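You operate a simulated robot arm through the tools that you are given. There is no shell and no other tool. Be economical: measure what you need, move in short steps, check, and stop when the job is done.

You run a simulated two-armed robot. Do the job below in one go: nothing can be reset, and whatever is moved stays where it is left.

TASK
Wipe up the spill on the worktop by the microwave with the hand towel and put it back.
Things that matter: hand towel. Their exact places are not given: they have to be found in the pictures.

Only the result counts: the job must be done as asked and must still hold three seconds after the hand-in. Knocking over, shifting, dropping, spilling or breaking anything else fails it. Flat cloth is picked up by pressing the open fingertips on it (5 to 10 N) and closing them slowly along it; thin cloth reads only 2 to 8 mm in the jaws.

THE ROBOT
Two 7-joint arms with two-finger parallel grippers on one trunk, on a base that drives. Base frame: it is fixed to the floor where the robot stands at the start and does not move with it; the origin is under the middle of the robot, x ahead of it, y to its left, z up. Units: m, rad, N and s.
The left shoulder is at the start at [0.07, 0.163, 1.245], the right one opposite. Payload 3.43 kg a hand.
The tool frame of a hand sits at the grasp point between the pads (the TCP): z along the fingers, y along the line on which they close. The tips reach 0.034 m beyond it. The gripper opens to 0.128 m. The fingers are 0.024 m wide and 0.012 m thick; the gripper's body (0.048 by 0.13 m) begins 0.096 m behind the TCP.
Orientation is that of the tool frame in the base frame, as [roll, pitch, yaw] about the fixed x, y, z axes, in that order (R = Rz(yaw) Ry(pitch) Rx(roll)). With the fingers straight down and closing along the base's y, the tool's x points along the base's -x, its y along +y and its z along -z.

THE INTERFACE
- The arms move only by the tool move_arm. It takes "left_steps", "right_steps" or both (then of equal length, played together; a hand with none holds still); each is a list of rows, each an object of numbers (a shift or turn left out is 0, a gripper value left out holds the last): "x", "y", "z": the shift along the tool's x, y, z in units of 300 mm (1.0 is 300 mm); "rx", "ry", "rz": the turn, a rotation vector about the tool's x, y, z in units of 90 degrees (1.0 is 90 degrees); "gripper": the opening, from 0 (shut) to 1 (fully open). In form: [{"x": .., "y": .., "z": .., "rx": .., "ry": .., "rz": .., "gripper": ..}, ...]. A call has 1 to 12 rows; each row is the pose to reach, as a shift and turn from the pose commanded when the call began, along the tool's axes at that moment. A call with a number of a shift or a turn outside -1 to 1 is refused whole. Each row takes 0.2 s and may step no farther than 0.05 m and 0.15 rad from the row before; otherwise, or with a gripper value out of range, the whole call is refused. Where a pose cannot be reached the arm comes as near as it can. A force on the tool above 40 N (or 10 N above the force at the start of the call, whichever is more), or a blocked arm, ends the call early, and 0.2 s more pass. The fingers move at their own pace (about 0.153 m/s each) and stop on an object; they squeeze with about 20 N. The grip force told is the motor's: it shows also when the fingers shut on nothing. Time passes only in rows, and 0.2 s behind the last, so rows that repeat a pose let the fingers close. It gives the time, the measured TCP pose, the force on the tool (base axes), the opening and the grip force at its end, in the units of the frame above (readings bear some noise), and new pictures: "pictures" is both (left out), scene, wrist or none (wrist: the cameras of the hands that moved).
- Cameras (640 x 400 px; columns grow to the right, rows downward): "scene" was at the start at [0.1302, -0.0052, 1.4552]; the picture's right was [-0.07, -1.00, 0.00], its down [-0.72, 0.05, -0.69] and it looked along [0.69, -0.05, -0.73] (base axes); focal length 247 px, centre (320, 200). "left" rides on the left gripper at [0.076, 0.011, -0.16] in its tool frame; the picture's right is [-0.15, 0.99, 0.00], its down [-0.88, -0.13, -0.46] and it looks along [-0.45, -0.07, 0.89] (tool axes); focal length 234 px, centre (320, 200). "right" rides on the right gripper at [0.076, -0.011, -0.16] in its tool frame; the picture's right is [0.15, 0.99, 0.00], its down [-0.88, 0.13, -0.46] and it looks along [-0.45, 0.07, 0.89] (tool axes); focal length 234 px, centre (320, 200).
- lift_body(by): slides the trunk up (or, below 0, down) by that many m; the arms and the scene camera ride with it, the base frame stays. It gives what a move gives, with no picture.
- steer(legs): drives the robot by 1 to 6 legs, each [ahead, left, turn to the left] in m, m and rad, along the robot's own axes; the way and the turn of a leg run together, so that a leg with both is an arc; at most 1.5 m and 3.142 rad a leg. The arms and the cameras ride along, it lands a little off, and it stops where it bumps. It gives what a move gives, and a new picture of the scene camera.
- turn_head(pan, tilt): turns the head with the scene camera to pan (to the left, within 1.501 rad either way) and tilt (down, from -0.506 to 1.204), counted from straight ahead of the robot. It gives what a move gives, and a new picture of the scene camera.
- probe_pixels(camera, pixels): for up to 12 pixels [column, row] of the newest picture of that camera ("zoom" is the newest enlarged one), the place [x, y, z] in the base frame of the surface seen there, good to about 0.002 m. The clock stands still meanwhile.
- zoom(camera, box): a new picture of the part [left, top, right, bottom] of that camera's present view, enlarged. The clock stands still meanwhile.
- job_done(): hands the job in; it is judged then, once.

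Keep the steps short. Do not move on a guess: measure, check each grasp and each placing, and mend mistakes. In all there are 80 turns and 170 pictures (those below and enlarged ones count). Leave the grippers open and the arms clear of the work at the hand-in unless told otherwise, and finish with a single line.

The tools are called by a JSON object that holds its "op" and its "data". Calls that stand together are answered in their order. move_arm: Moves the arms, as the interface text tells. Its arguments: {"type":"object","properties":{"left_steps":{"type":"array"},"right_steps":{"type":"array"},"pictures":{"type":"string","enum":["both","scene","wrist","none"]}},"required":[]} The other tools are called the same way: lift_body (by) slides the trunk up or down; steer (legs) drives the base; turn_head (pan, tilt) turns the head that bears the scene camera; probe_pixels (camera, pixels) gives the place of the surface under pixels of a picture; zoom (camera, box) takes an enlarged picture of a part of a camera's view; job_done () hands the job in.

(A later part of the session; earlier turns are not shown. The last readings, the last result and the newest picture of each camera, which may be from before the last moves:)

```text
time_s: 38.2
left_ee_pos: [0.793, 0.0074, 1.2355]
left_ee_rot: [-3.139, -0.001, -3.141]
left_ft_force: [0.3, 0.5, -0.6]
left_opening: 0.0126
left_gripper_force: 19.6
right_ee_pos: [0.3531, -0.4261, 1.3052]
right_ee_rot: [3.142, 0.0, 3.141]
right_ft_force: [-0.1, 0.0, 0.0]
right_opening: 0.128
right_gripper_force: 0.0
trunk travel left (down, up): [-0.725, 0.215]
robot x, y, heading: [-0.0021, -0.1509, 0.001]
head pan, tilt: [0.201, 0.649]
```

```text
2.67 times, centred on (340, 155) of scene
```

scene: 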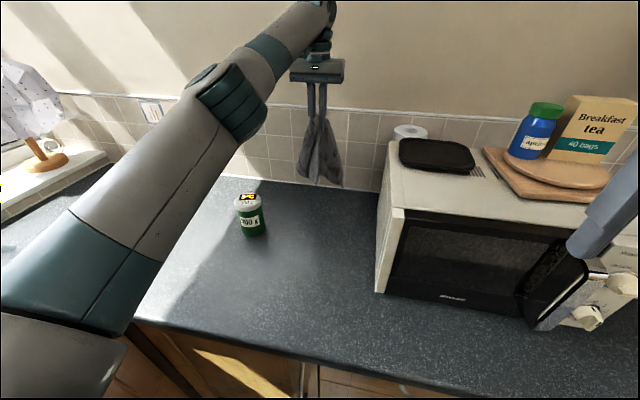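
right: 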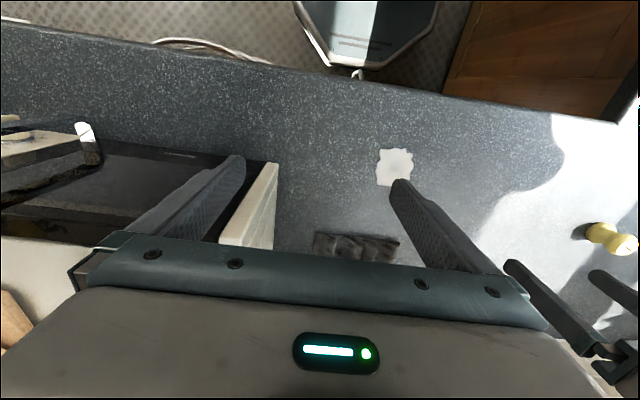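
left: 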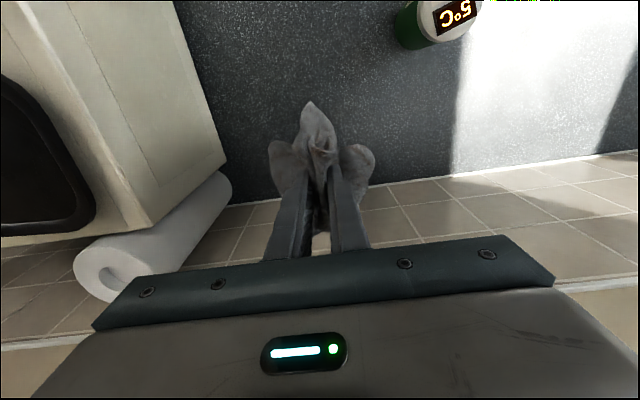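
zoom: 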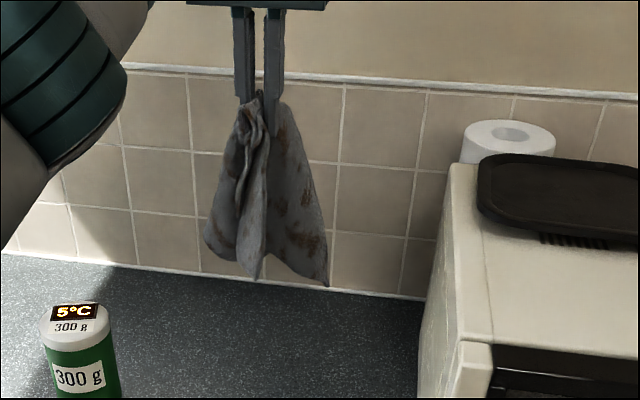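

The big part of the towel hangs on the wall side, which suits laying out. I go 6 cm deeper and lower until the tail just touches.

{"op": "move_arm", "data": {"left_steps": [{"x": -0.1}, {"x": -0.2}, {"x": -0.22, "z": 0.1}, {"x": -0.22, "z": 0.2}, {"x": -0.22, "z": 0.3}, {"x": -0.22, "z": 0.4}, {"x": -0.22, "z": 0.5}]}}

{"op": "zoom", "data": {"camera": "scene", "box": [250, 80, 430, 230]}}

```text
time_s: 39.8
left_ee_pos: [0.8303, 0.0161, 1.0991]
left_ee_rot: [3.141, -0.001, -3.141]
left_ft_force: [0.0, 0.1, -0.4]
left_opening: 0.0126
left_gripper_force: 19.6
left hand out of reach, approached as far as the arm can: row 1, 2, 3, 4, 5, 6, 7
right_ee_pos: [0.3541, -0.4268, 1.3046]
right_ee_rot: [-3.14, -0.003, -3.141]
right_ft_force: [0.6, -0.9, 0.1]
right_opening: 0.1281
right_gripper_force: 0.1
trunk travel left (down, up): [-0.725, 0.215]
robot x, y, heading: [-0.0038, -0.1481, -0.002]
head pan, tilt: [0.201, 0.649]
```

scene: 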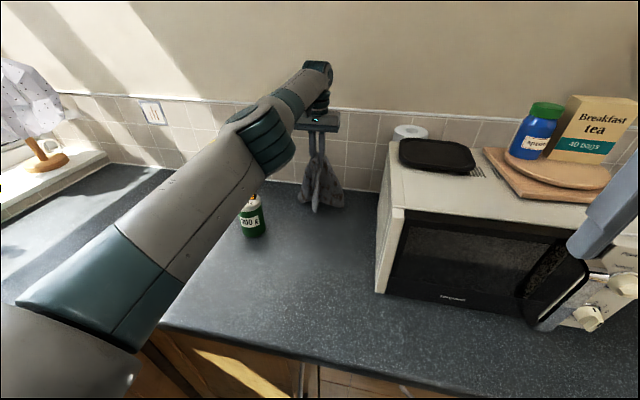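
left: 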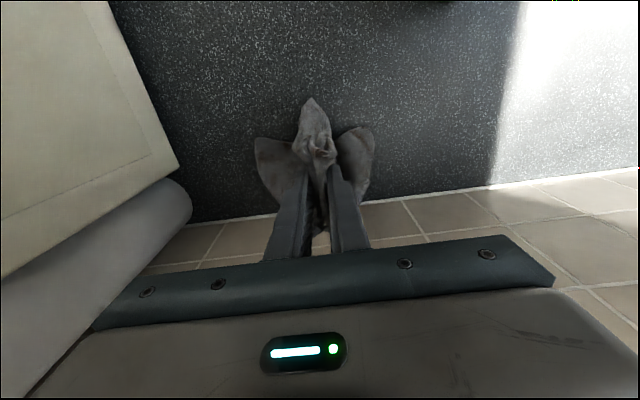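

```text
2.67 times, centred on (340, 155) of scene
```

zoom: 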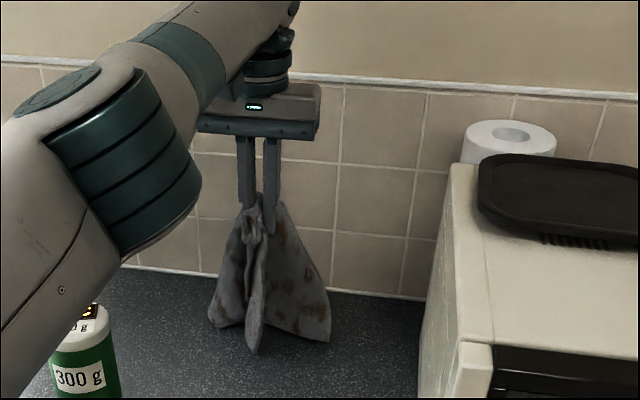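

The arm stops at x≈0.83 with the tail just touching the counter. Tilting the fingers forward would give more depth, but first I check the clearance between elbow and jar.

{"op": "probe_pixels", "data": {"camera": "scene", "pixels": [[275, 170], [285, 160], [240, 195], [252, 197], [210, 215], [290, 120]]}}

```text
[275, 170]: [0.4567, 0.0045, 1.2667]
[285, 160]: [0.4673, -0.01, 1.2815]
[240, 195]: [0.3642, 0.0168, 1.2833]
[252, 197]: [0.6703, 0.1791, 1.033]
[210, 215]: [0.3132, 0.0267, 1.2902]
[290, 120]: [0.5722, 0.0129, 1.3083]
```

The arm is more than 0.2 m above the jar. I tilt the fingers 32° forward to gain depth, holding the height.

{"op": "move_arm", "data": {"left_steps": [{"ry": -0.09, "z": -0.03}, {"ry": -0.18, "z": -0.05}, {"ry": -0.27, "z": -0.05, "x": -0.02}, {"ry": -0.36, "z": -0.05, "x": -0.05}, {"ry": -0.36, "z": -0.03, "x": -0.08}]}}

{"op": "zoom", "data": {"camera": "scene", "box": [250, 80, 430, 230]}}

```text
time_s: 40.7
left_ee_pos: [0.922, 0.0065, 1.1252]
left_ee_rot: [-3.14, 0.435, -3.137]
left_ft_force: [-18.8, 0.3, 5.5]
left_opening: 0.0128
left_gripper_force: 20.0
left hand out of reach, approached as far as the arm can: row 1, 2, 3, 4
right_ee_pos: [0.3483, -0.4269, 1.3062]
right_ee_rot: [3.14, 0.003, -3.141]
right_ft_force: [-0.2, -0.7, 0.3]
right_opening: 0.1279
right_gripper_force: 0.0
trunk travel left (down, up): [-0.725, 0.215]
robot x, y, heading: [-0.0025, -0.1516, 0.001]
head pan, tilt: [0.201, 0.649]
stopped in row 4 (left hand): the force on the tool passed its limit (the readings are from after the stop); the commanded pose is now the measured one
```

scene: 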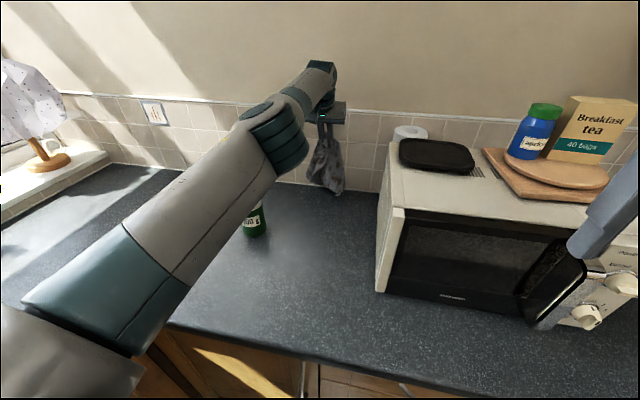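
left: 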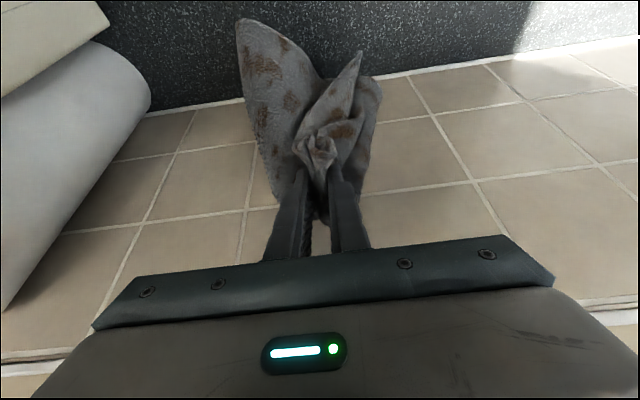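

```text
2.67 times, centred on (340, 155) of scene
```

zoom: 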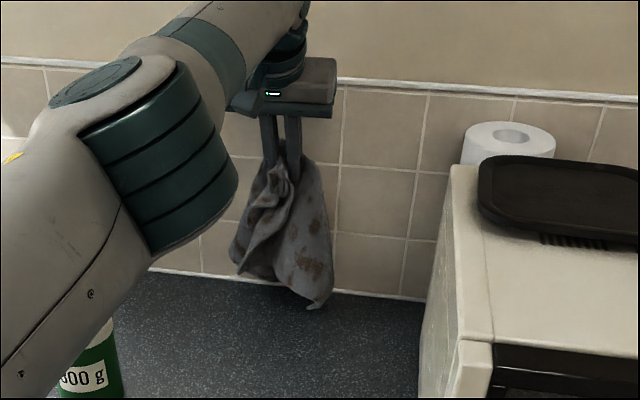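

The fingertips and cloth touched the wall lightly at x 0.922. I back off to x≈0.87, then start lowering while drawing back.

{"op": "move_arm", "data": {"left_steps": [{"x": 0.08, "z": -0.037}, {"x": 0.157, "z": -0.073}, {"x": 0.2, "z": 0.02}, {"x": 0.249, "z": 0.124}, {"x": 0.344, "z": 0.17}, {"x": 0.439, "z": 0.219}]}}

{"op": "zoom", "data": {"camera": "scene", "box": [250, 80, 430, 230]}}

```text
time_s: 41.8
left_ee_pos: [0.9223, -0.009, 1.0497]
left_ee_rot: [-3.14, 0.426, -3.135]
left_ft_force: [-29.9, -0.4, 2.5]
left_opening: 0.013
left_gripper_force: 19.4
left hand out of reach, approached as far as the arm can: row 1, 2, 3, 4, 5
right_ee_pos: [0.3474, -0.4258, 1.305]
right_ee_rot: [-3.141, 0.002, -3.14]
right_ft_force: [0.4, 0.1, -0.2]
right_opening: 0.1281
right_gripper_force: 0.1
trunk travel left (down, up): [-0.725, 0.215]
robot x, y, heading: [-0.0043, -0.149, 0.001]
head pan, tilt: [0.201, 0.649]
stopped in row 5 (left hand): the force on the tool passed its limit (the readings are from after the stop); the commanded pose is now the measured one
```

scene: 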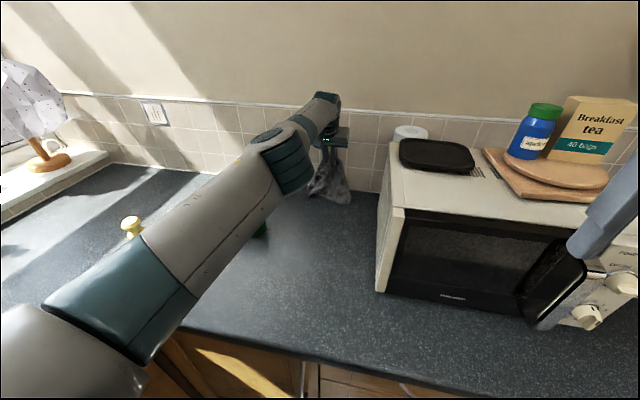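
left: 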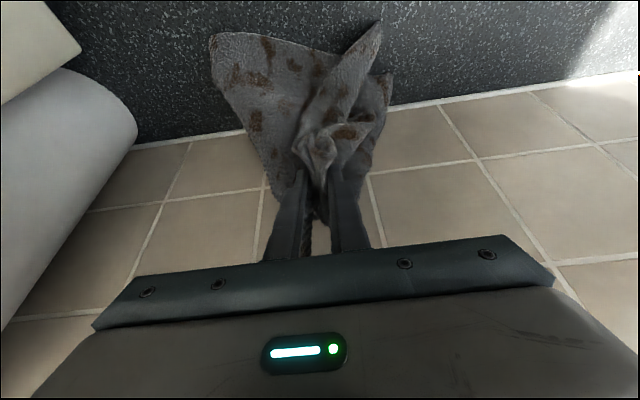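

```text
2.67 times, centred on (340, 155) of scene
```

zoom: 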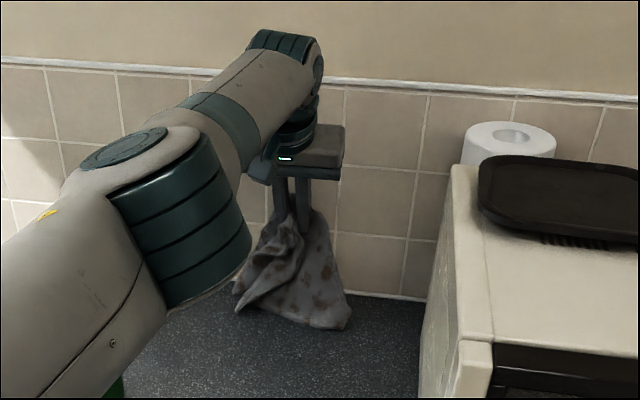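

The tilted wrist seems to be at its limit, which keeps pushing the fingers to the wall. I undo the tilt while drawing back to x≈0.80. The tail rests on the counter at the wall, which helps.

{"op": "move_arm", "data": {"left_steps": [{"x": 0.1, "z": -0.03, "ry": 0.08}, {"x": 0.2, "z": -0.055, "ry": 0.16}, {"x": 0.3, "z": -0.08, "ry": 0.24}, {"x": 0.393, "z": -0.103, "ry": 0.272}]}}

{"op": "zoom", "data": {"camera": "scene", "box": [250, 80, 430, 230]}}

```text
time_s: 42.8
left_ee_pos: [0.8294, -0.0105, 1.026]
left_ee_rot: [-3.14, -0.003, -3.136]
left_ft_force: [0.3, -0.4, -0.5]
left_opening: 0.0126
left_gripper_force: 20.7
left hand out of reach, approached as far as the arm can: row 1, 2, 3, 4
right_ee_pos: [0.3551, -0.4272, 1.3048]
right_ee_rot: [3.141, -0.001, -3.14]
right_ft_force: [-0.3, -0.1, -0.4]
right_opening: 0.1278
right_gripper_force: 0.1
trunk travel left (down, up): [-0.725, 0.215]
robot x, y, heading: [-0.0004, -0.1534, 0.001]
head pan, tilt: [0.201, 0.649]
```

scene: 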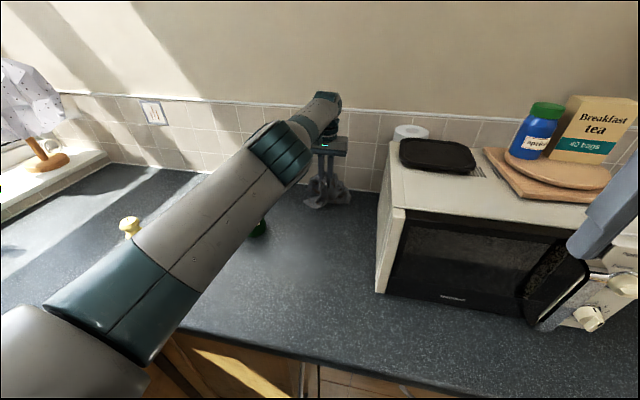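
left: 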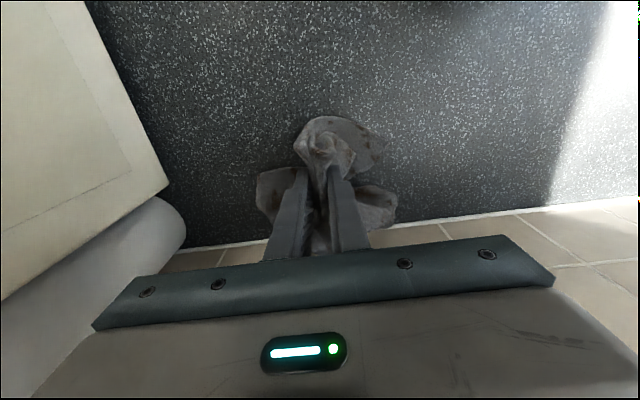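

```text
2.67 times, centred on (340, 155) of scene
```

zoom: 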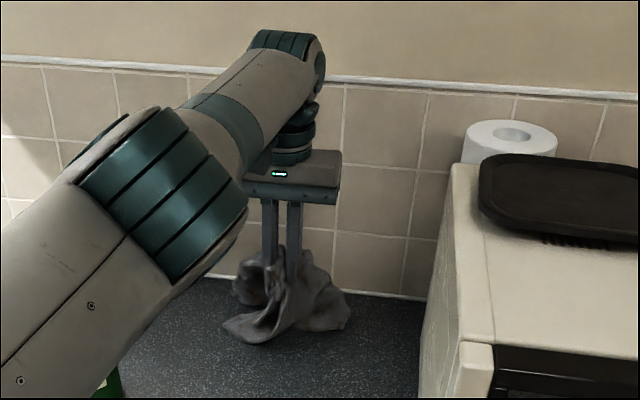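

Now at x 0.83, z 1.026, with the cloth resting on the counter. I lower and draw toward the robot so it trails out.

{"op": "move_arm", "data": {"left_steps": [{"x": 0.05, "z": 0.06, "y": 0.02}, {"x": 0.13, "z": 0.12, "y": 0.03}, {"x": 0.22, "z": 0.18, "y": 0.05}, {"x": 0.32, "z": 0.21, "y": 0.06}, {"x": 0.42, "z": 0.22, "y": 0.06}]}}

{"op": "zoom", "data": {"camera": "scene", "box": [250, 80, 430, 230]}}

```text
time_s: 44.0
left_ee_pos: [0.8281, -0.0045, 0.9665]
left_ee_rot: [-3.14, 0.0, -3.138]
left_ft_force: [0.7, -0.2, 1.6]
left_opening: 0.013
left_gripper_force: 20.1
left hand out of reach, approached as far as the arm can: row 1, 2, 3, 4, 5
right_ee_pos: [0.3537, -0.4266, 1.3043]
right_ee_rot: [-3.14, 0.002, 3.141]
right_ft_force: [0.3, -1.0, 0.7]
right_opening: 0.1278
right_gripper_force: 0.1
trunk travel left (down, up): [-0.725, 0.215]
robot x, y, heading: [-0.001, -0.1513, 0.0]
head pan, tilt: [0.201, 0.649]
```

scene: 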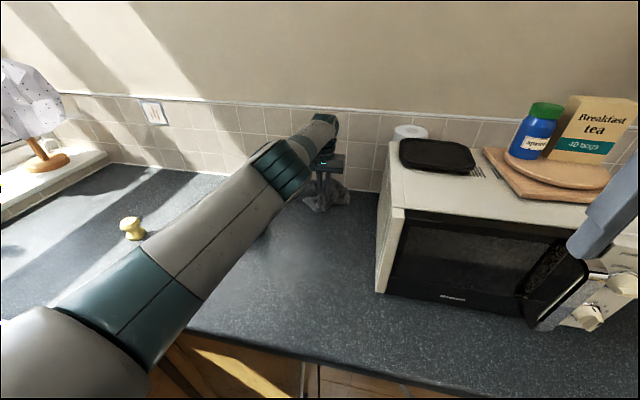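
left: 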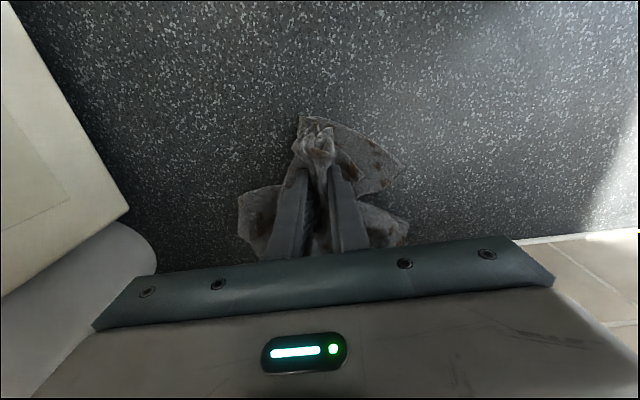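

```text
2.67 times, centred on (340, 155) of scene
```

zoom: 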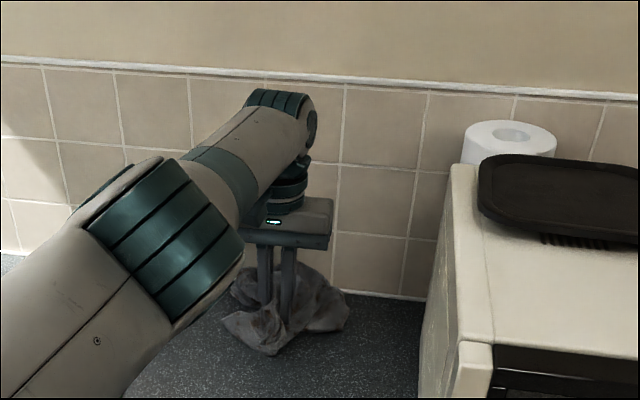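

The commanded x is still ahead of the reachable limit, so the hand hasn't come back yet. I keep pulling at the same height.

{"op": "move_arm", "data": {"left_steps": [{"x": 0.1, "z": 0.01}, {"x": 0.2, "z": 0.02}, {"x": 0.3, "z": 0.02}, {"x": 0.4, "z": 0.02}]}}

{"op": "probe_pixels", "data": {"camera": "scene", "pixels": [[270, 190], [285, 175], [300, 170], [250, 215], [255, 225]]}}

```text
time_s: 45.0
left_ee_pos: [0.8272, -0.007, 0.9638]
left_ee_rot: [-3.14, 0.001, -3.138]
left_ft_force: [0.8, 0.8, 5.8]
left_opening: 0.0128
left_gripper_force: 19.9
left hand out of reach, approached as far as the arm can: row 1, 2, 3, 4
right_ee_pos: [0.3527, -0.4262, 1.3052]
right_ee_rot: [-3.141, -0.001, -3.139]
right_ft_force: [0.2, -1.1, -0.1]
right_opening: 0.128
right_gripper_force: 0.1
trunk travel left (down, up): [-0.725, 0.215]
robot x, y, heading: [0.0021, -0.1525, -0.002]
head pan, tilt: [0.201, 0.649]
```

scene: 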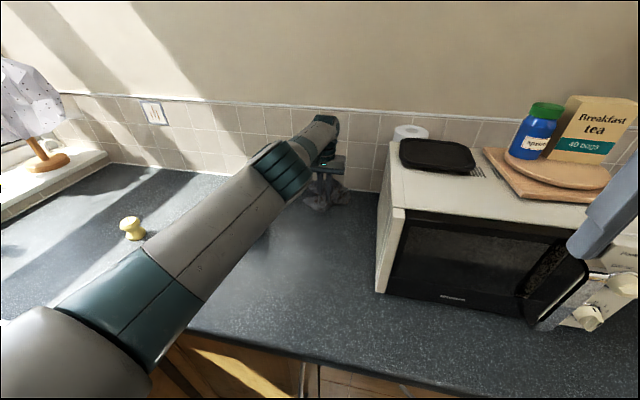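
left: 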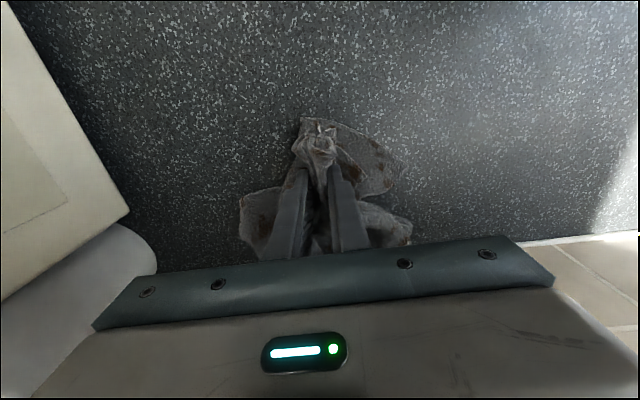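

```text
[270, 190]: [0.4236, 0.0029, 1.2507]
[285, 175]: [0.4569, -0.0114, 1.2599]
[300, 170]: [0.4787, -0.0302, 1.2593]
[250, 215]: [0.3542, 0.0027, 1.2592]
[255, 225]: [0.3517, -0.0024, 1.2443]
```

The arm is stuck in a straight-arm position: z and y follow, but the wrist won't retract. Driving the base back 0.125 m will draw the towel out just as well.

{"op": "steer", "data": {"legs": [[-0.06, 0.01, 0.0]]}}

{"op": "zoom", "data": {"camera": "left", "box": [160, 50, 480, 260]}}

```text
time_s: 46.0
left_ee_pos: [0.7703, 0.0008, 0.9629]
left_ee_rot: [-3.139, -0.001, -3.141]
left_ft_force: [1.3, 0.3, 3.5]
left_opening: 0.0128
left_gripper_force: 19.8
right_ee_pos: [0.2956, -0.4171, 1.3043]
right_ee_rot: [-3.141, -0.002, -3.141]
right_ft_force: [-0.1, -0.1, 0.3]
right_opening: 0.1281
right_gripper_force: 0.1
trunk travel left (down, up): [-0.725, 0.215]
robot x, y, heading: [-0.0565, -0.1412, 0.001]
head pan, tilt: [0.201, 0.649]
```

scene: 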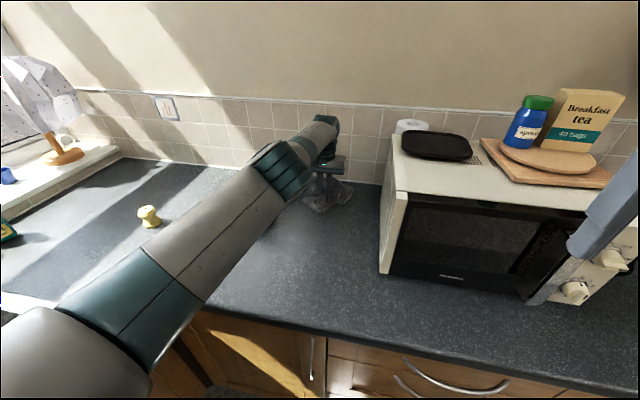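

```text
1.90 times, centred on (320, 155) of left
```

zoom: 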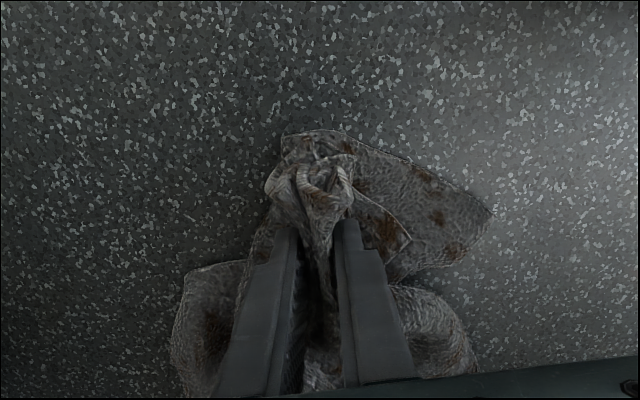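

The towel is still bundled. I'll lift it again and re-lay it in stages: tail down at the wall, then lower and draw back step by step with the base. First the lift, watching whether x stays put.

{"op": "move_arm", "data": {"left_steps": [{"z": -0.1}, {"z": -0.2}, {"z": -0.3}, {"z": -0.45}, {"z": -0.6}, {"z": -0.75}, {"z": -0.85}]}}

{"op": "zoom", "data": {"camera": "scene", "box": [230, 50, 430, 230]}}

```text
time_s: 47.6
left_ee_pos: [0.7447, 0.0084, 1.214]
left_ee_rot: [-3.14, 0.003, -3.14]
left_ft_force: [-0.7, -0.9, -1.6]
left_opening: 0.0128
left_gripper_force: 19.9
left hand out of reach, approached as far as the arm can: row 5, 6, 7
right_ee_pos: [0.2937, -0.4175, 1.305]
right_ee_rot: [3.141, 0.0, 3.141]
right_ft_force: [0.0, 0.0, 0.2]
right_opening: 0.128
right_gripper_force: 0.0
trunk travel left (down, up): [-0.725, 0.215]
robot x, y, heading: [-0.0632, -0.1421, 0.004]
head pan, tilt: [0.201, 0.649]
```

scene: 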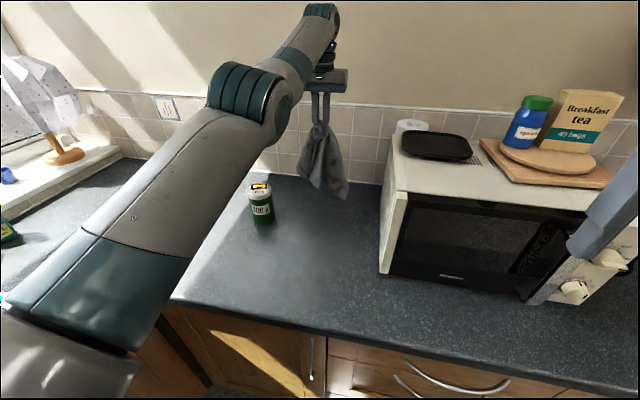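
left: 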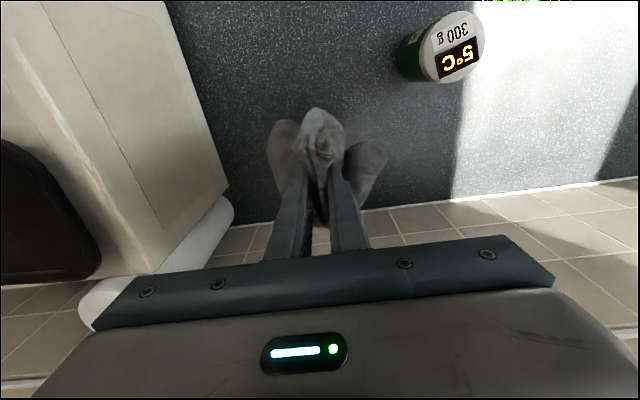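

```text
2.22 times, centred on (330, 140) of scene
```

zoom: 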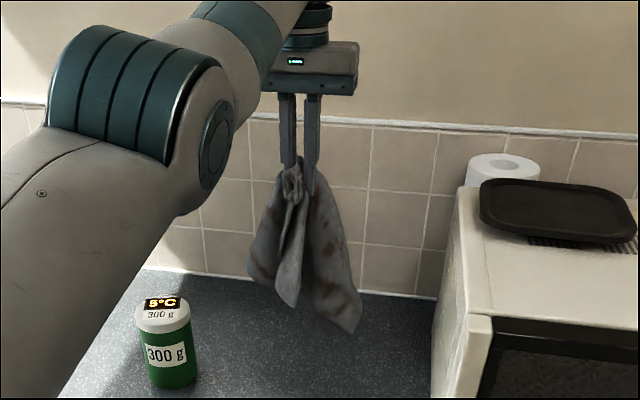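

Testing whether the arm retracts now with a small 3 cm pull back.

{"op": "move_arm", "data": {"left_steps": [{"x": 0.05}, {"x": 0.1}], "pictures": "none"}}

```text
time_s: 48.2
left_ee_pos: [0.7432, 0.008, 1.218]
left_ee_rot: [-3.139, -0.001, 3.142]
left_ft_force: [-1.3, 0.0, -0.9]
left_opening: 0.0126
left_gripper_force: 20.1
left hand out of reach, approached as far as the arm can: row 1, 2
right_ee_pos: [0.2962, -0.4169, 1.3044]
right_ee_rot: [3.141, -0.001, 3.141]
right_ft_force: [0.1, 0.8, -0.3]
right_opening: 0.1281
right_gripper_force: 0.1
trunk travel left (down, up): [-0.725, 0.215]
robot x, y, heading: [-0.0591, -0.1395, 0.004]
head pan, tilt: [0.201, 0.649]
```

No response; the command may still be well ahead of the hand. I pull further back, up to 0.15 m, in small rows.

{"op": "move_arm", "data": {"left_steps": [{"x": 0.1}, {"x": 0.2}, {"x": 0.3}, {"x": 0.4}, {"x": 0.5}], "pictures": "none"}}

```text
time_s: 49.4
left_ee_pos: [0.7299, -0.0068, 1.251]
left_ee_rot: [-3.141, 0.0, -3.141]
left_ft_force: [0.3, -0.8, 0.0]
left_opening: 0.0127
left_gripper_force: 20.3
left hand out of reach, approached as far as the arm can: row 1, 2, 3, 4, 5
right_ee_pos: [0.2945, -0.4174, 1.3036]
right_ee_rot: [-3.14, -0.003, 3.141]
right_ft_force: [0.1, -0.2, -0.2]
right_opening: 0.1278
right_gripper_force: 0.0
trunk travel left (down, up): [-0.725, 0.215]
robot x, y, heading: [-0.0597, -0.1376, 0.0]
head pan, tilt: [0.201, 0.649]
```

The hand is sliding along the edge of its reach, so the command is only a few cm outside it. Pulling back a bit more and lowering slightly should regain control.

{"op": "move_arm", "data": {"left_steps": [{"x": 0.1, "z": 0.05}, {"x": 0.2, "z": 0.1}, {"x": 0.3, "z": 0.15}, {"x": 0.4, "z": 0.15}, {"x": 0.5, "z": 0.15}], "pictures": "none"}}

```text
time_s: 50.6
left_ee_pos: [0.7289, -0.0265, 1.2449]
left_ee_rot: [-3.14, -0.001, -3.14]
left_ft_force: [0.6, -0.4, -0.1]
left_opening: 0.0125
left_gripper_force: 19.7
left hand out of reach, approached as far as the arm can: row 1, 2, 3, 4, 5
right_ee_pos: [0.2952, -0.4184, 1.304]
right_ee_rot: [-3.14, -0.001, 3.141]
right_ft_force: [0.3, -0.1, -0.1]
right_opening: 0.128
right_gripper_force: 0.1
trunk travel left (down, up): [-0.725, 0.215]
robot x, y, heading: [-0.058, -0.1394, -0.002]
head pan, tilt: [0.201, 0.649]
```

Still at the limit. I take a look at the arm's posture before trying again.

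{"op": "turn_head", "data": {"pan": 0.25, "tilt": 0.4}}

```text
time_s: 51.4
left_ee_pos: [0.7306, -0.0259, 1.2439]
left_ee_rot: [-3.14, -0.002, -3.14]
left_ft_force: [-0.3, 0.8, -0.3]
left_opening: 0.0126
left_gripper_force: 19.8
right_ee_pos: [0.2956, -0.4163, 1.3047]
right_ee_rot: [3.141, -0.001, -3.141]
right_ft_force: [0.4, 0.2, 0.2]
right_opening: 0.1279
right_gripper_force: 0.0
trunk travel left (down, up): [-0.725, 0.215]
robot x, y, heading: [-0.061, -0.1409, -0.002]
head pan, tilt: [0.25, 0.4]
```

scene: 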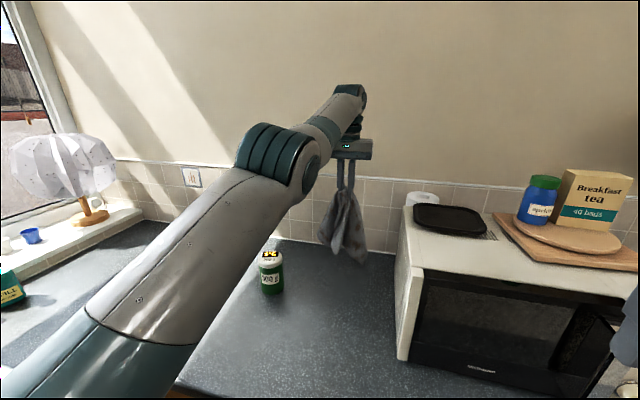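

The arm is nearly straight, so the solver is probably stuck in a singular posture. I'll wobble the command sideways with a slight hand roll, at a safe height, to break the elbow out.

{"op": "move_arm", "data": {"left_steps": [{"z": -0.1, "y": 0.1, "rx": 0.05}, {"z": -0.2, "y": 0.2, "rx": 0.1}, {"z": -0.2, "y": 0.3, "rx": 0.15}, {"z": -0.2, "y": 0.2, "rx": 0.1}, {"z": -0.2, "y": 0.1, "rx": 0.05}, {"z": -0.2, "y": 0.0, "rx": 0.0}], "pictures": "none"}}

```text
time_s: 52.8
left_ee_pos: [0.7091, -0.0196, 1.298]
left_ee_rot: [-3.141, -0.002, -3.138]
left_ft_force: [0.4, -0.7, -0.8]
left_opening: 0.0126
left_gripper_force: 20.0
left hand out of reach, approached as far as the arm can: row 2, 3, 4, 5, 6
right_ee_pos: [0.2957, -0.418, 1.3046]
right_ee_rot: [3.139, 0.001, -3.141]
right_ft_force: [0.4, 0.0, -0.5]
right_opening: 0.1281
right_gripper_force: 0.0
trunk travel left (down, up): [-0.725, 0.215]
robot x, y, heading: [-0.0564, -0.1417, 0.005]
head pan, tilt: [0.25, 0.4]
```

Still sliding along the reach limit. I try a wide sideways-and-back sweep to the left, high above the jar (z 1.30, cloth bottom about 1.09).

{"op": "move_arm", "data": {"left_steps": [{"z": -0.1}, {"y": 0.12, "z": -0.15, "x": 0.05}, {"y": 0.24, "z": -0.15, "x": 0.12}, {"y": 0.36, "z": -0.15, "x": 0.2}, {"y": 0.48, "z": -0.15, "x": 0.28}, {"y": 0.6, "z": -0.15, "x": 0.36}, {"y": 0.7, "z": -0.15, "x": 0.46}, {"y": 0.8, "z": -0.15, "x": 0.56}, {"y": 0.85, "z": -0.15, "x": 0.66}], "pictures": "scene"}}

```text
time_s: 54.8
left_ee_pos: [0.5082, 0.2432, 1.3457]
left_ee_rot: [-3.136, 0.002, -3.136]
left_ft_force: [-0.7, 0.9, -0.6]
left_opening: 0.0123
left_gripper_force: 19.3
left hand out of reach, approached as far as the arm can: row 1, 2, 3, 4
right_ee_pos: [0.2928, -0.412, 1.3056]
right_ee_rot: [-3.141, 0.001, -3.14]
right_ft_force: [0.2, 0.8, 0.4]
right_opening: 0.128
right_gripper_force: 0.1
trunk travel left (down, up): [-0.725, 0.215]
robot x, y, heading: [-0.0564, -0.1412, 0.006]
head pan, tilt: [0.25, 0.4]
```

scene: 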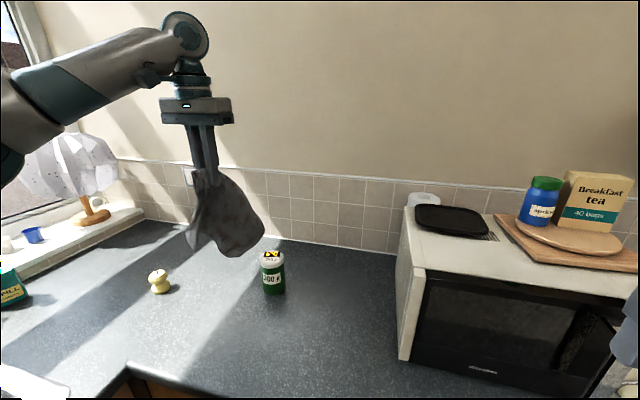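

The arm is free again. To avoid a repeat, I drive the base closer (0.12 m ahead) so the towel's place is well within reach.

{"op": "steer", "data": {"legs": [[0.12, 0.0, 0.0]]}}

```text
time_s: 56.1
left_ee_pos: [0.6338, 0.2362, 1.3432]
left_ee_rot: [-3.14, -0.005, -3.138]
left_ft_force: [0.5, -0.2, -0.6]
left_opening: 0.0124
left_gripper_force: 20.1
right_ee_pos: [0.4158, -0.4173, 1.3033]
right_ee_rot: [-3.14, -0.008, -3.141]
right_ft_force: [1.1, -0.5, -0.7]
right_opening: 0.1278
right_gripper_force: 0.0
trunk travel left (down, up): [-0.725, 0.215]
robot x, y, heading: [0.0566, -0.1402, 0.002]
head pan, tilt: [0.25, 0.4]
stopped in leg 1: the robot was blocked; the commanded pose is now the measured one
```

scene: 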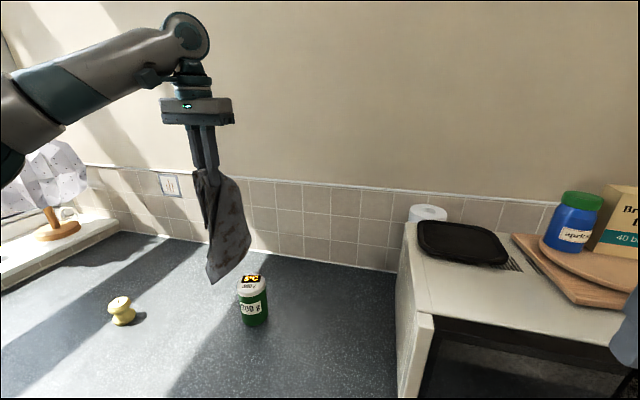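

The base stopped against the cabinet at x 0.057, so I can reach about x 0.84 without locking. I move over the towel's place, high, then down until the tail touches.

{"op": "move_arm", "data": {"left_steps": [{"y": -0.15}, {"y": -0.3}, {"y": -0.45}, {"y": -0.6, "x": -0.05}, {"y": -0.73, "x": -0.12, "z": 0.02}, {"y": -0.77, "x": -0.24, "z": 0.08}, {"y": -0.77, "x": -0.36, "z": 0.18}, {"y": -0.77, "x": -0.46, "z": 0.3}, {"y": -0.77, "x": -0.55, "z": 0.42}, {"y": -0.77, "x": -0.6, "z": 0.55}, {"y": -0.77, "x": -0.66, "z": 0.68}], "pictures": "wrist"}}

{"op": "turn_head", "data": {"pan": 0.2, "tilt": 0.75}}

{"op": "zoom", "data": {"camera": "scene", "box": [220, 60, 420, 210]}}

```text
time_s: 58.5
left_ee_pos: [0.8274, 0.0042, 1.1394]
left_ee_rot: [3.141, -0.002, -3.14]
left_ft_force: [0.9, 0.0, -0.1]
left_opening: 0.0124
left_gripper_force: 20.1
right_ee_pos: [0.4131, -0.4174, 1.3041]
right_ee_rot: [3.141, -0.002, 3.141]
right_ft_force: [0.7, -0.1, -0.1]
right_opening: 0.1278
right_gripper_force: 0.0
trunk travel left (down, up): [-0.725, 0.215]
robot x, y, heading: [0.0614, -0.1399, 0.002]
head pan, tilt: [0.25, 0.4]
```

left: 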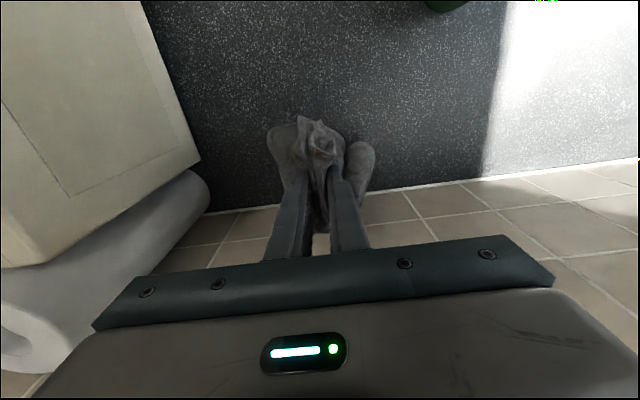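

```text
time_s: 59.4
left_ee_pos: [0.8256, 0.0034, 1.1398]
left_ee_rot: [3.141, -0.001, -3.14]
left_ft_force: [0.4, -0.6, -0.4]
left_opening: 0.0122
left_gripper_force: 20.6
right_ee_pos: [0.409, -0.4168, 1.3053]
right_ee_rot: [3.141, -0.002, 3.141]
right_ft_force: [-0.6, 0.6, 0.0]
right_opening: 0.1277
right_gripper_force: 0.1
trunk travel left (down, up): [-0.725, 0.215]
robot x, y, heading: [0.0536, -0.1419, 0.002]
head pan, tilt: [0.201, 0.75]
```

scene: 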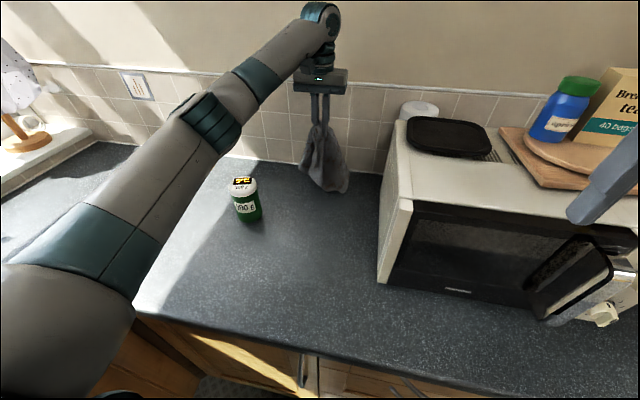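

```text
2.67 times, centred on (320, 135) of scene
```

zoom: 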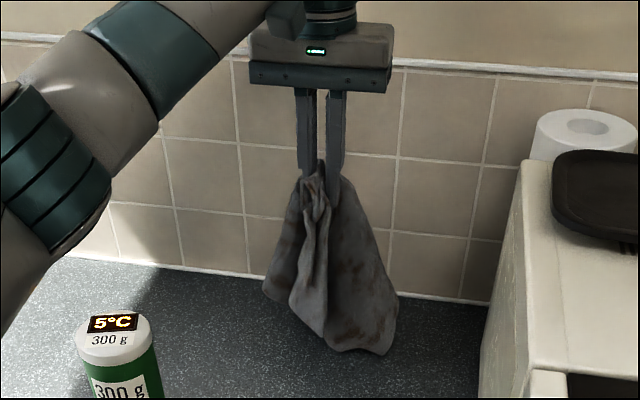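

The tail is just above the counter. Now one smooth move, lowering while drawing back from x 0.83 to 0.66, so the cloth lays out behind the hand.

{"op": "move_arm", "data": {"left_steps": [{"z": 0.1}, {"x": 0.033, "z": 0.2}, {"x": 0.117, "z": 0.283}, {"x": 0.217, "z": 0.367}, {"x": 0.317, "z": 0.45}, {"x": 0.417, "z": 0.517}, {"x": 0.5, "z": 0.567, "y": 0.02}, {"x": 0.55, "z": 0.593, "y": 0.03}]}}

{"op": "zoom", "data": {"camera": "left", "box": [120, 40, 520, 280]}}

{"op": "zoom", "data": {"camera": "scene", "box": [220, 90, 420, 240]}}

```text
time_s: 61.1
left_ee_pos: [0.6603, 0.0119, 0.9623]
left_ee_rot: [-3.14, 0.0, -3.141]
left_ft_force: [-0.3, -0.3, 1.0]
left_opening: 0.0122
left_gripper_force: 20.4
right_ee_pos: [0.4097, -0.4182, 1.3049]
right_ee_rot: [-3.141, -0.002, -3.141]
right_ft_force: [-0.7, 0.9, -0.2]
right_opening: 0.1279
right_gripper_force: 0.1
trunk travel left (down, up): [-0.725, 0.215]
robot x, y, heading: [0.0546, -0.1384, 0.002]
head pan, tilt: [0.201, 0.75]
```

scene: 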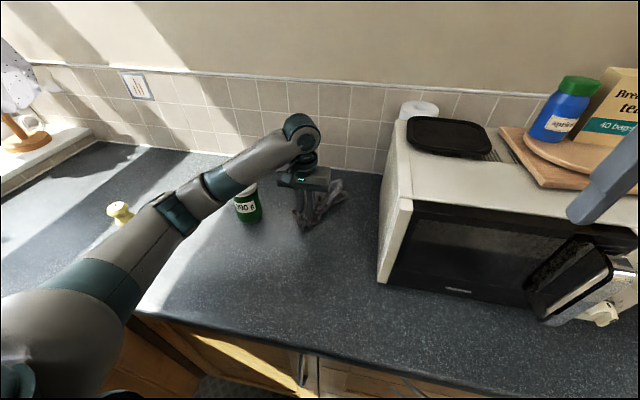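
left: 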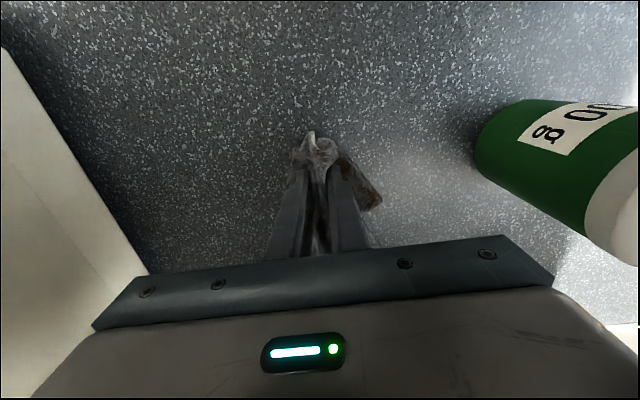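

```text
1.60 times, centred on (320, 160) of left
```

zoom: 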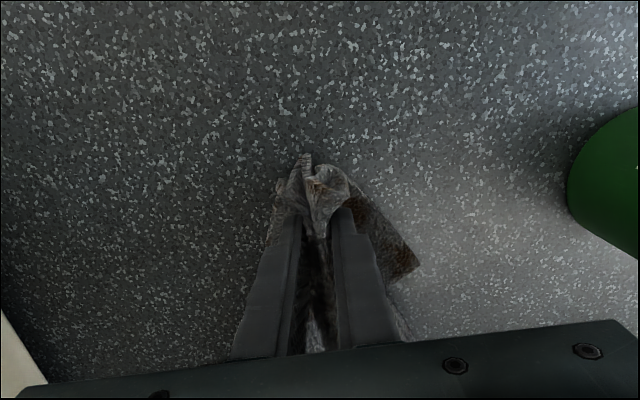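

```text
2.67 times, centred on (320, 165) of scene
```

zoom: 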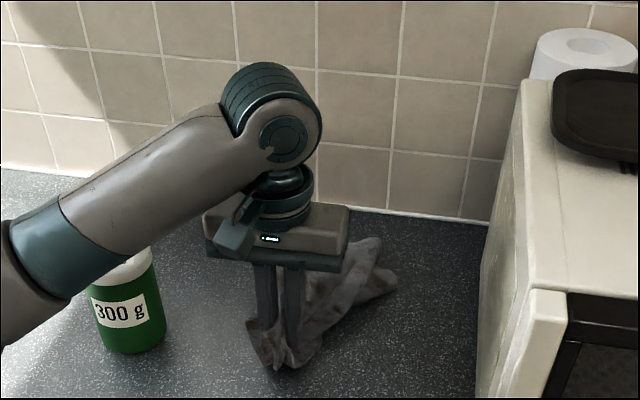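

The towel lies out behind the hand over x≈0.64–0.86, but narrow. I lower the last few mm, open slowly, rise, and look.

{"op": "move_arm", "data": {"left_steps": [{"z": 0.03}, {"z": 0.035, "gripper": 0.2}, {"z": 0.035, "gripper": 0.4}, {"z": 0.035, "gripper": 0.6}, {"z": 0.035, "gripper": 0.6}, {"z": -0.07, "gripper": 0.6}, {"z": -0.2, "gripper": 0.6}, {"z": -0.35, "gripper": 0.6}, {"z": -0.5, "gripper": 0.6, "x": 0.0}, {"z": -0.6, "x": 0.1}, {"z": -0.7, "x": 0.2}, {"z": -0.75, "x": 0.35}]}}

{"op": "zoom", "data": {"camera": "scene", "box": [220, 100, 420, 250]}}

```text
time_s: 63.8
left_ee_pos: [0.5537, 0.0131, 1.1891]
left_ee_rot: [-3.141, 0.0, -3.141]
left_ft_force: [0.2, 0.4, -0.7]
left_opening: 0.0769
left_gripper_force: 0.1
right_ee_pos: [0.408, -0.4181, 1.3057]
right_ee_rot: [-3.141, 0.0, 3.141]
right_ft_force: [0.3, 0.7, 0.1]
right_opening: 0.1278
right_gripper_force: 0.2
trunk travel left (down, up): [-0.725, 0.215]
robot x, y, heading: [0.0582, -0.1388, -0.001]
head pan, tilt: [0.201, 0.75]
```

scene: 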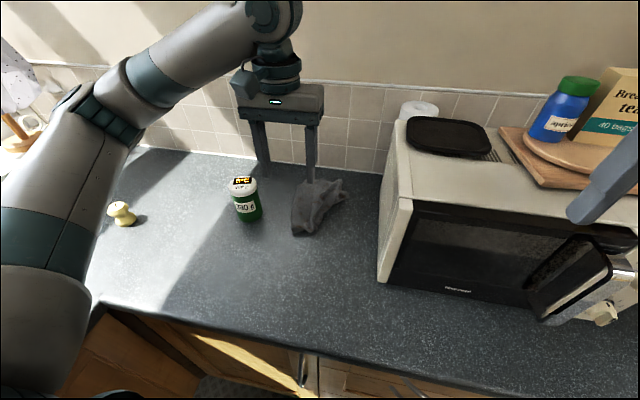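
left: 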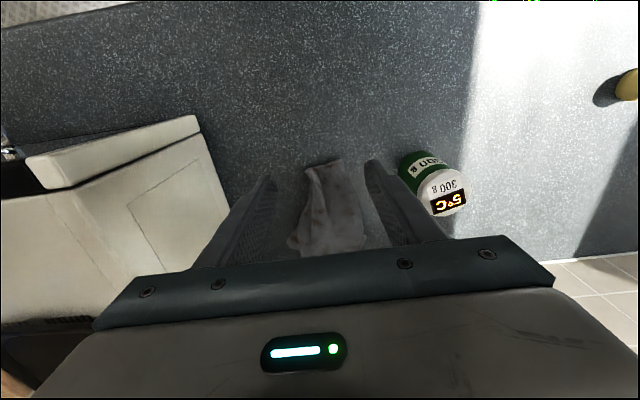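

```text
2.67 times, centred on (320, 175) of scene
```

zoom: 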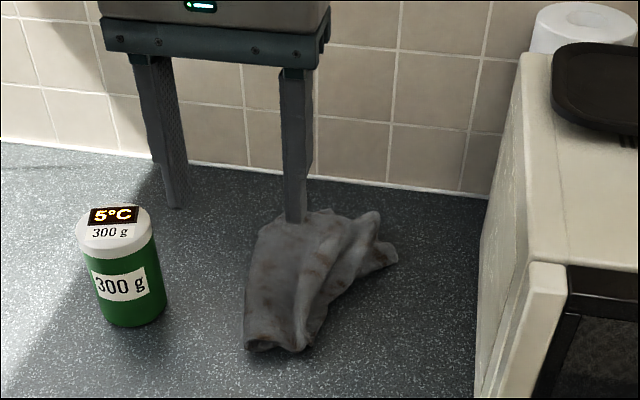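

Released cleanly. I move the hand aside for a full view and measure the towel's outline.

{"op": "move_arm", "data": {"left_steps": [{"z": -0.1}, {"z": -0.2, "y": 0.15}, {"z": -0.2, "y": 0.3}, {"z": -0.2, "y": 0.45}, {"z": -0.2, "y": 0.6}], "pictures": "none"}}

{"op": "zoom", "data": {"camera": "scene", "box": [250, 140, 390, 250]}}

{"op": "probe_pixels", "data": {"camera": "scene", "pixels": [[293, 233], [312, 233], [315, 200], [300, 200], [328, 200], [345, 193], [345, 198], [335, 182], [320, 180], [308, 182], [275, 220], [360, 200]]}}

```text
refused: row 2 steps farther than a row can; nothing moved
```

```text
3.64 times, centred on (320, 195) of scene
```

zoom: 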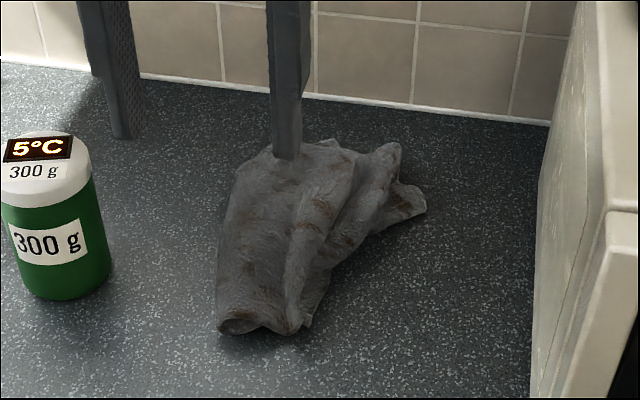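

```text
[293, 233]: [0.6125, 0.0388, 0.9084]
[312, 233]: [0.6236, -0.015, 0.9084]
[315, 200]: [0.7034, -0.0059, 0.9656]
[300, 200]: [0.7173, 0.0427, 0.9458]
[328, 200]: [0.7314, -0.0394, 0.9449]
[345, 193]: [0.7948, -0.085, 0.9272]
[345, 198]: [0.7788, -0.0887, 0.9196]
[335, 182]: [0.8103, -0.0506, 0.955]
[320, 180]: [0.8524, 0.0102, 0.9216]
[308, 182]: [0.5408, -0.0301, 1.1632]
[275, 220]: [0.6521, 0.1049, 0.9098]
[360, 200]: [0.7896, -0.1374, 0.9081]
```

The towel now covers x 0.63–0.86, y −0.09–0.06, so its centre is about 5 cm in front of where it was. A tall fold stands at (0.81, −0.05, 0.955). I'll pinch that back fold and draw the towel toward the wall. First I move above it.

{"op": "move_arm", "data": {"left_steps": [{"x": -0.12, "y": -0.03}, {"x": -0.26, "y": -0.06}, {"x": -0.4, "y": -0.1}, {"x": -0.54, "y": -0.15}, {"x": -0.66, "y": -0.21, "z": 0.05}, {"x": -0.76, "y": -0.22, "z": 0.15}, {"x": -0.82, "y": -0.22, "z": 0.28}, {"x": -0.82, "y": -0.22, "z": 0.42}]}}

{"op": "zoom", "data": {"camera": "left", "box": [160, 80, 480, 280]}}

{"op": "zoom", "data": {"camera": "scene", "box": [250, 120, 390, 250]}}

```text
time_s: 65.5
left_ee_pos: [0.8029, -0.0525, 1.0626]
left_ee_rot: [-3.139, -0.001, -3.139]
left_ft_force: [0.1, 0.0, 0.7]
left_opening: 0.0767
left_gripper_force: 0.0
right_ee_pos: [0.4102, -0.4177, 1.3045]
right_ee_rot: [-3.14, -0.003, 3.141]
right_ft_force: [-0.5, 0.3, 0.5]
right_opening: 0.1281
right_gripper_force: 0.1
trunk travel left (down, up): [-0.725, 0.215]
robot x, y, heading: [0.0572, -0.1416, 0.001]
head pan, tilt: [0.201, 0.75]
```

scene: 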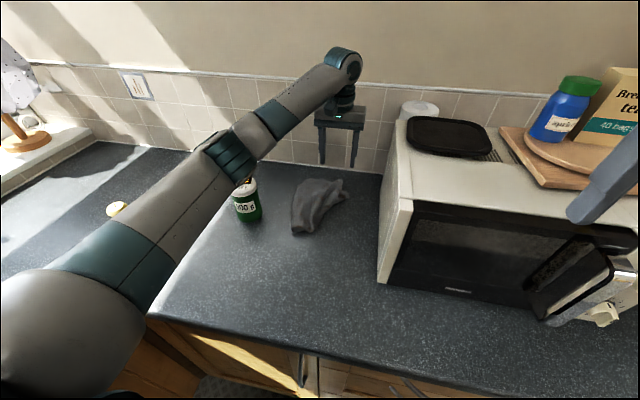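
left: 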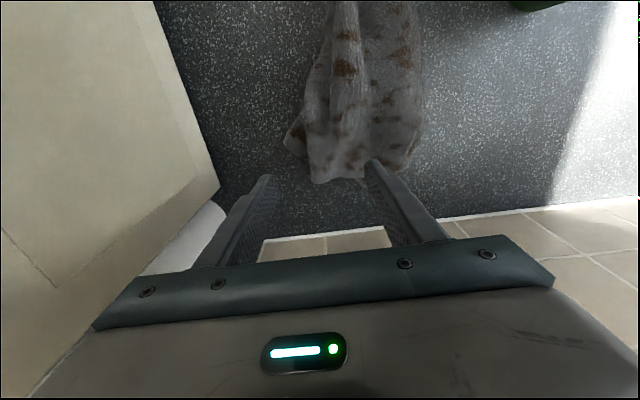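

```text
2.00 times, centred on (320, 180) of left
```

zoom: 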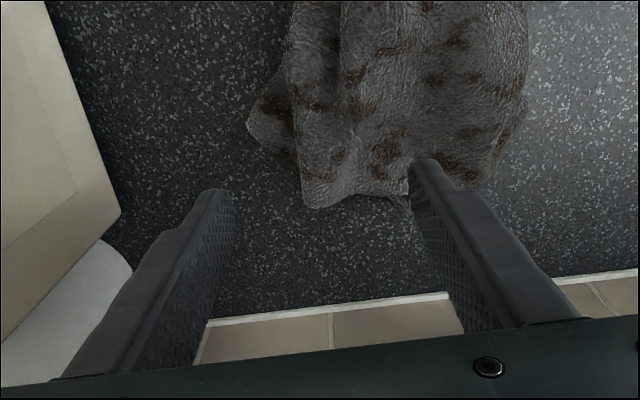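

```text
3.08 times, centred on (320, 185) of scene
```

zoom: 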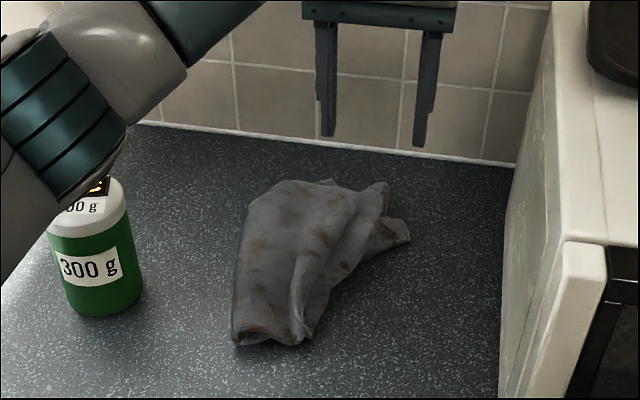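

Measuring the back edge in the wrist picture: the fold tip at (320,181), the left end at (395,175), the right corner at (290,140).

{"op": "probe_pixels", "data": {"camera": "left", "pixels": [[320, 178], [335, 172], [360, 172], [400, 165], [290, 140], [305, 130], [345, 130], [380, 130], [345, 60], [410, 60], [330, 60]]}}

```text
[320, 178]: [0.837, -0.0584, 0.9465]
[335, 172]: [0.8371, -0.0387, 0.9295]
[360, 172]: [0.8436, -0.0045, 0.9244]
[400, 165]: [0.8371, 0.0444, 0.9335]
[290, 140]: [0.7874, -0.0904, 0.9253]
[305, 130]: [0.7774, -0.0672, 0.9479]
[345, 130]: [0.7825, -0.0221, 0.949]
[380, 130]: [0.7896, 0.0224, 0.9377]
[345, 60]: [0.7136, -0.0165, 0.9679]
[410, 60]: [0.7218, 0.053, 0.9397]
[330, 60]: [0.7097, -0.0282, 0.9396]
```

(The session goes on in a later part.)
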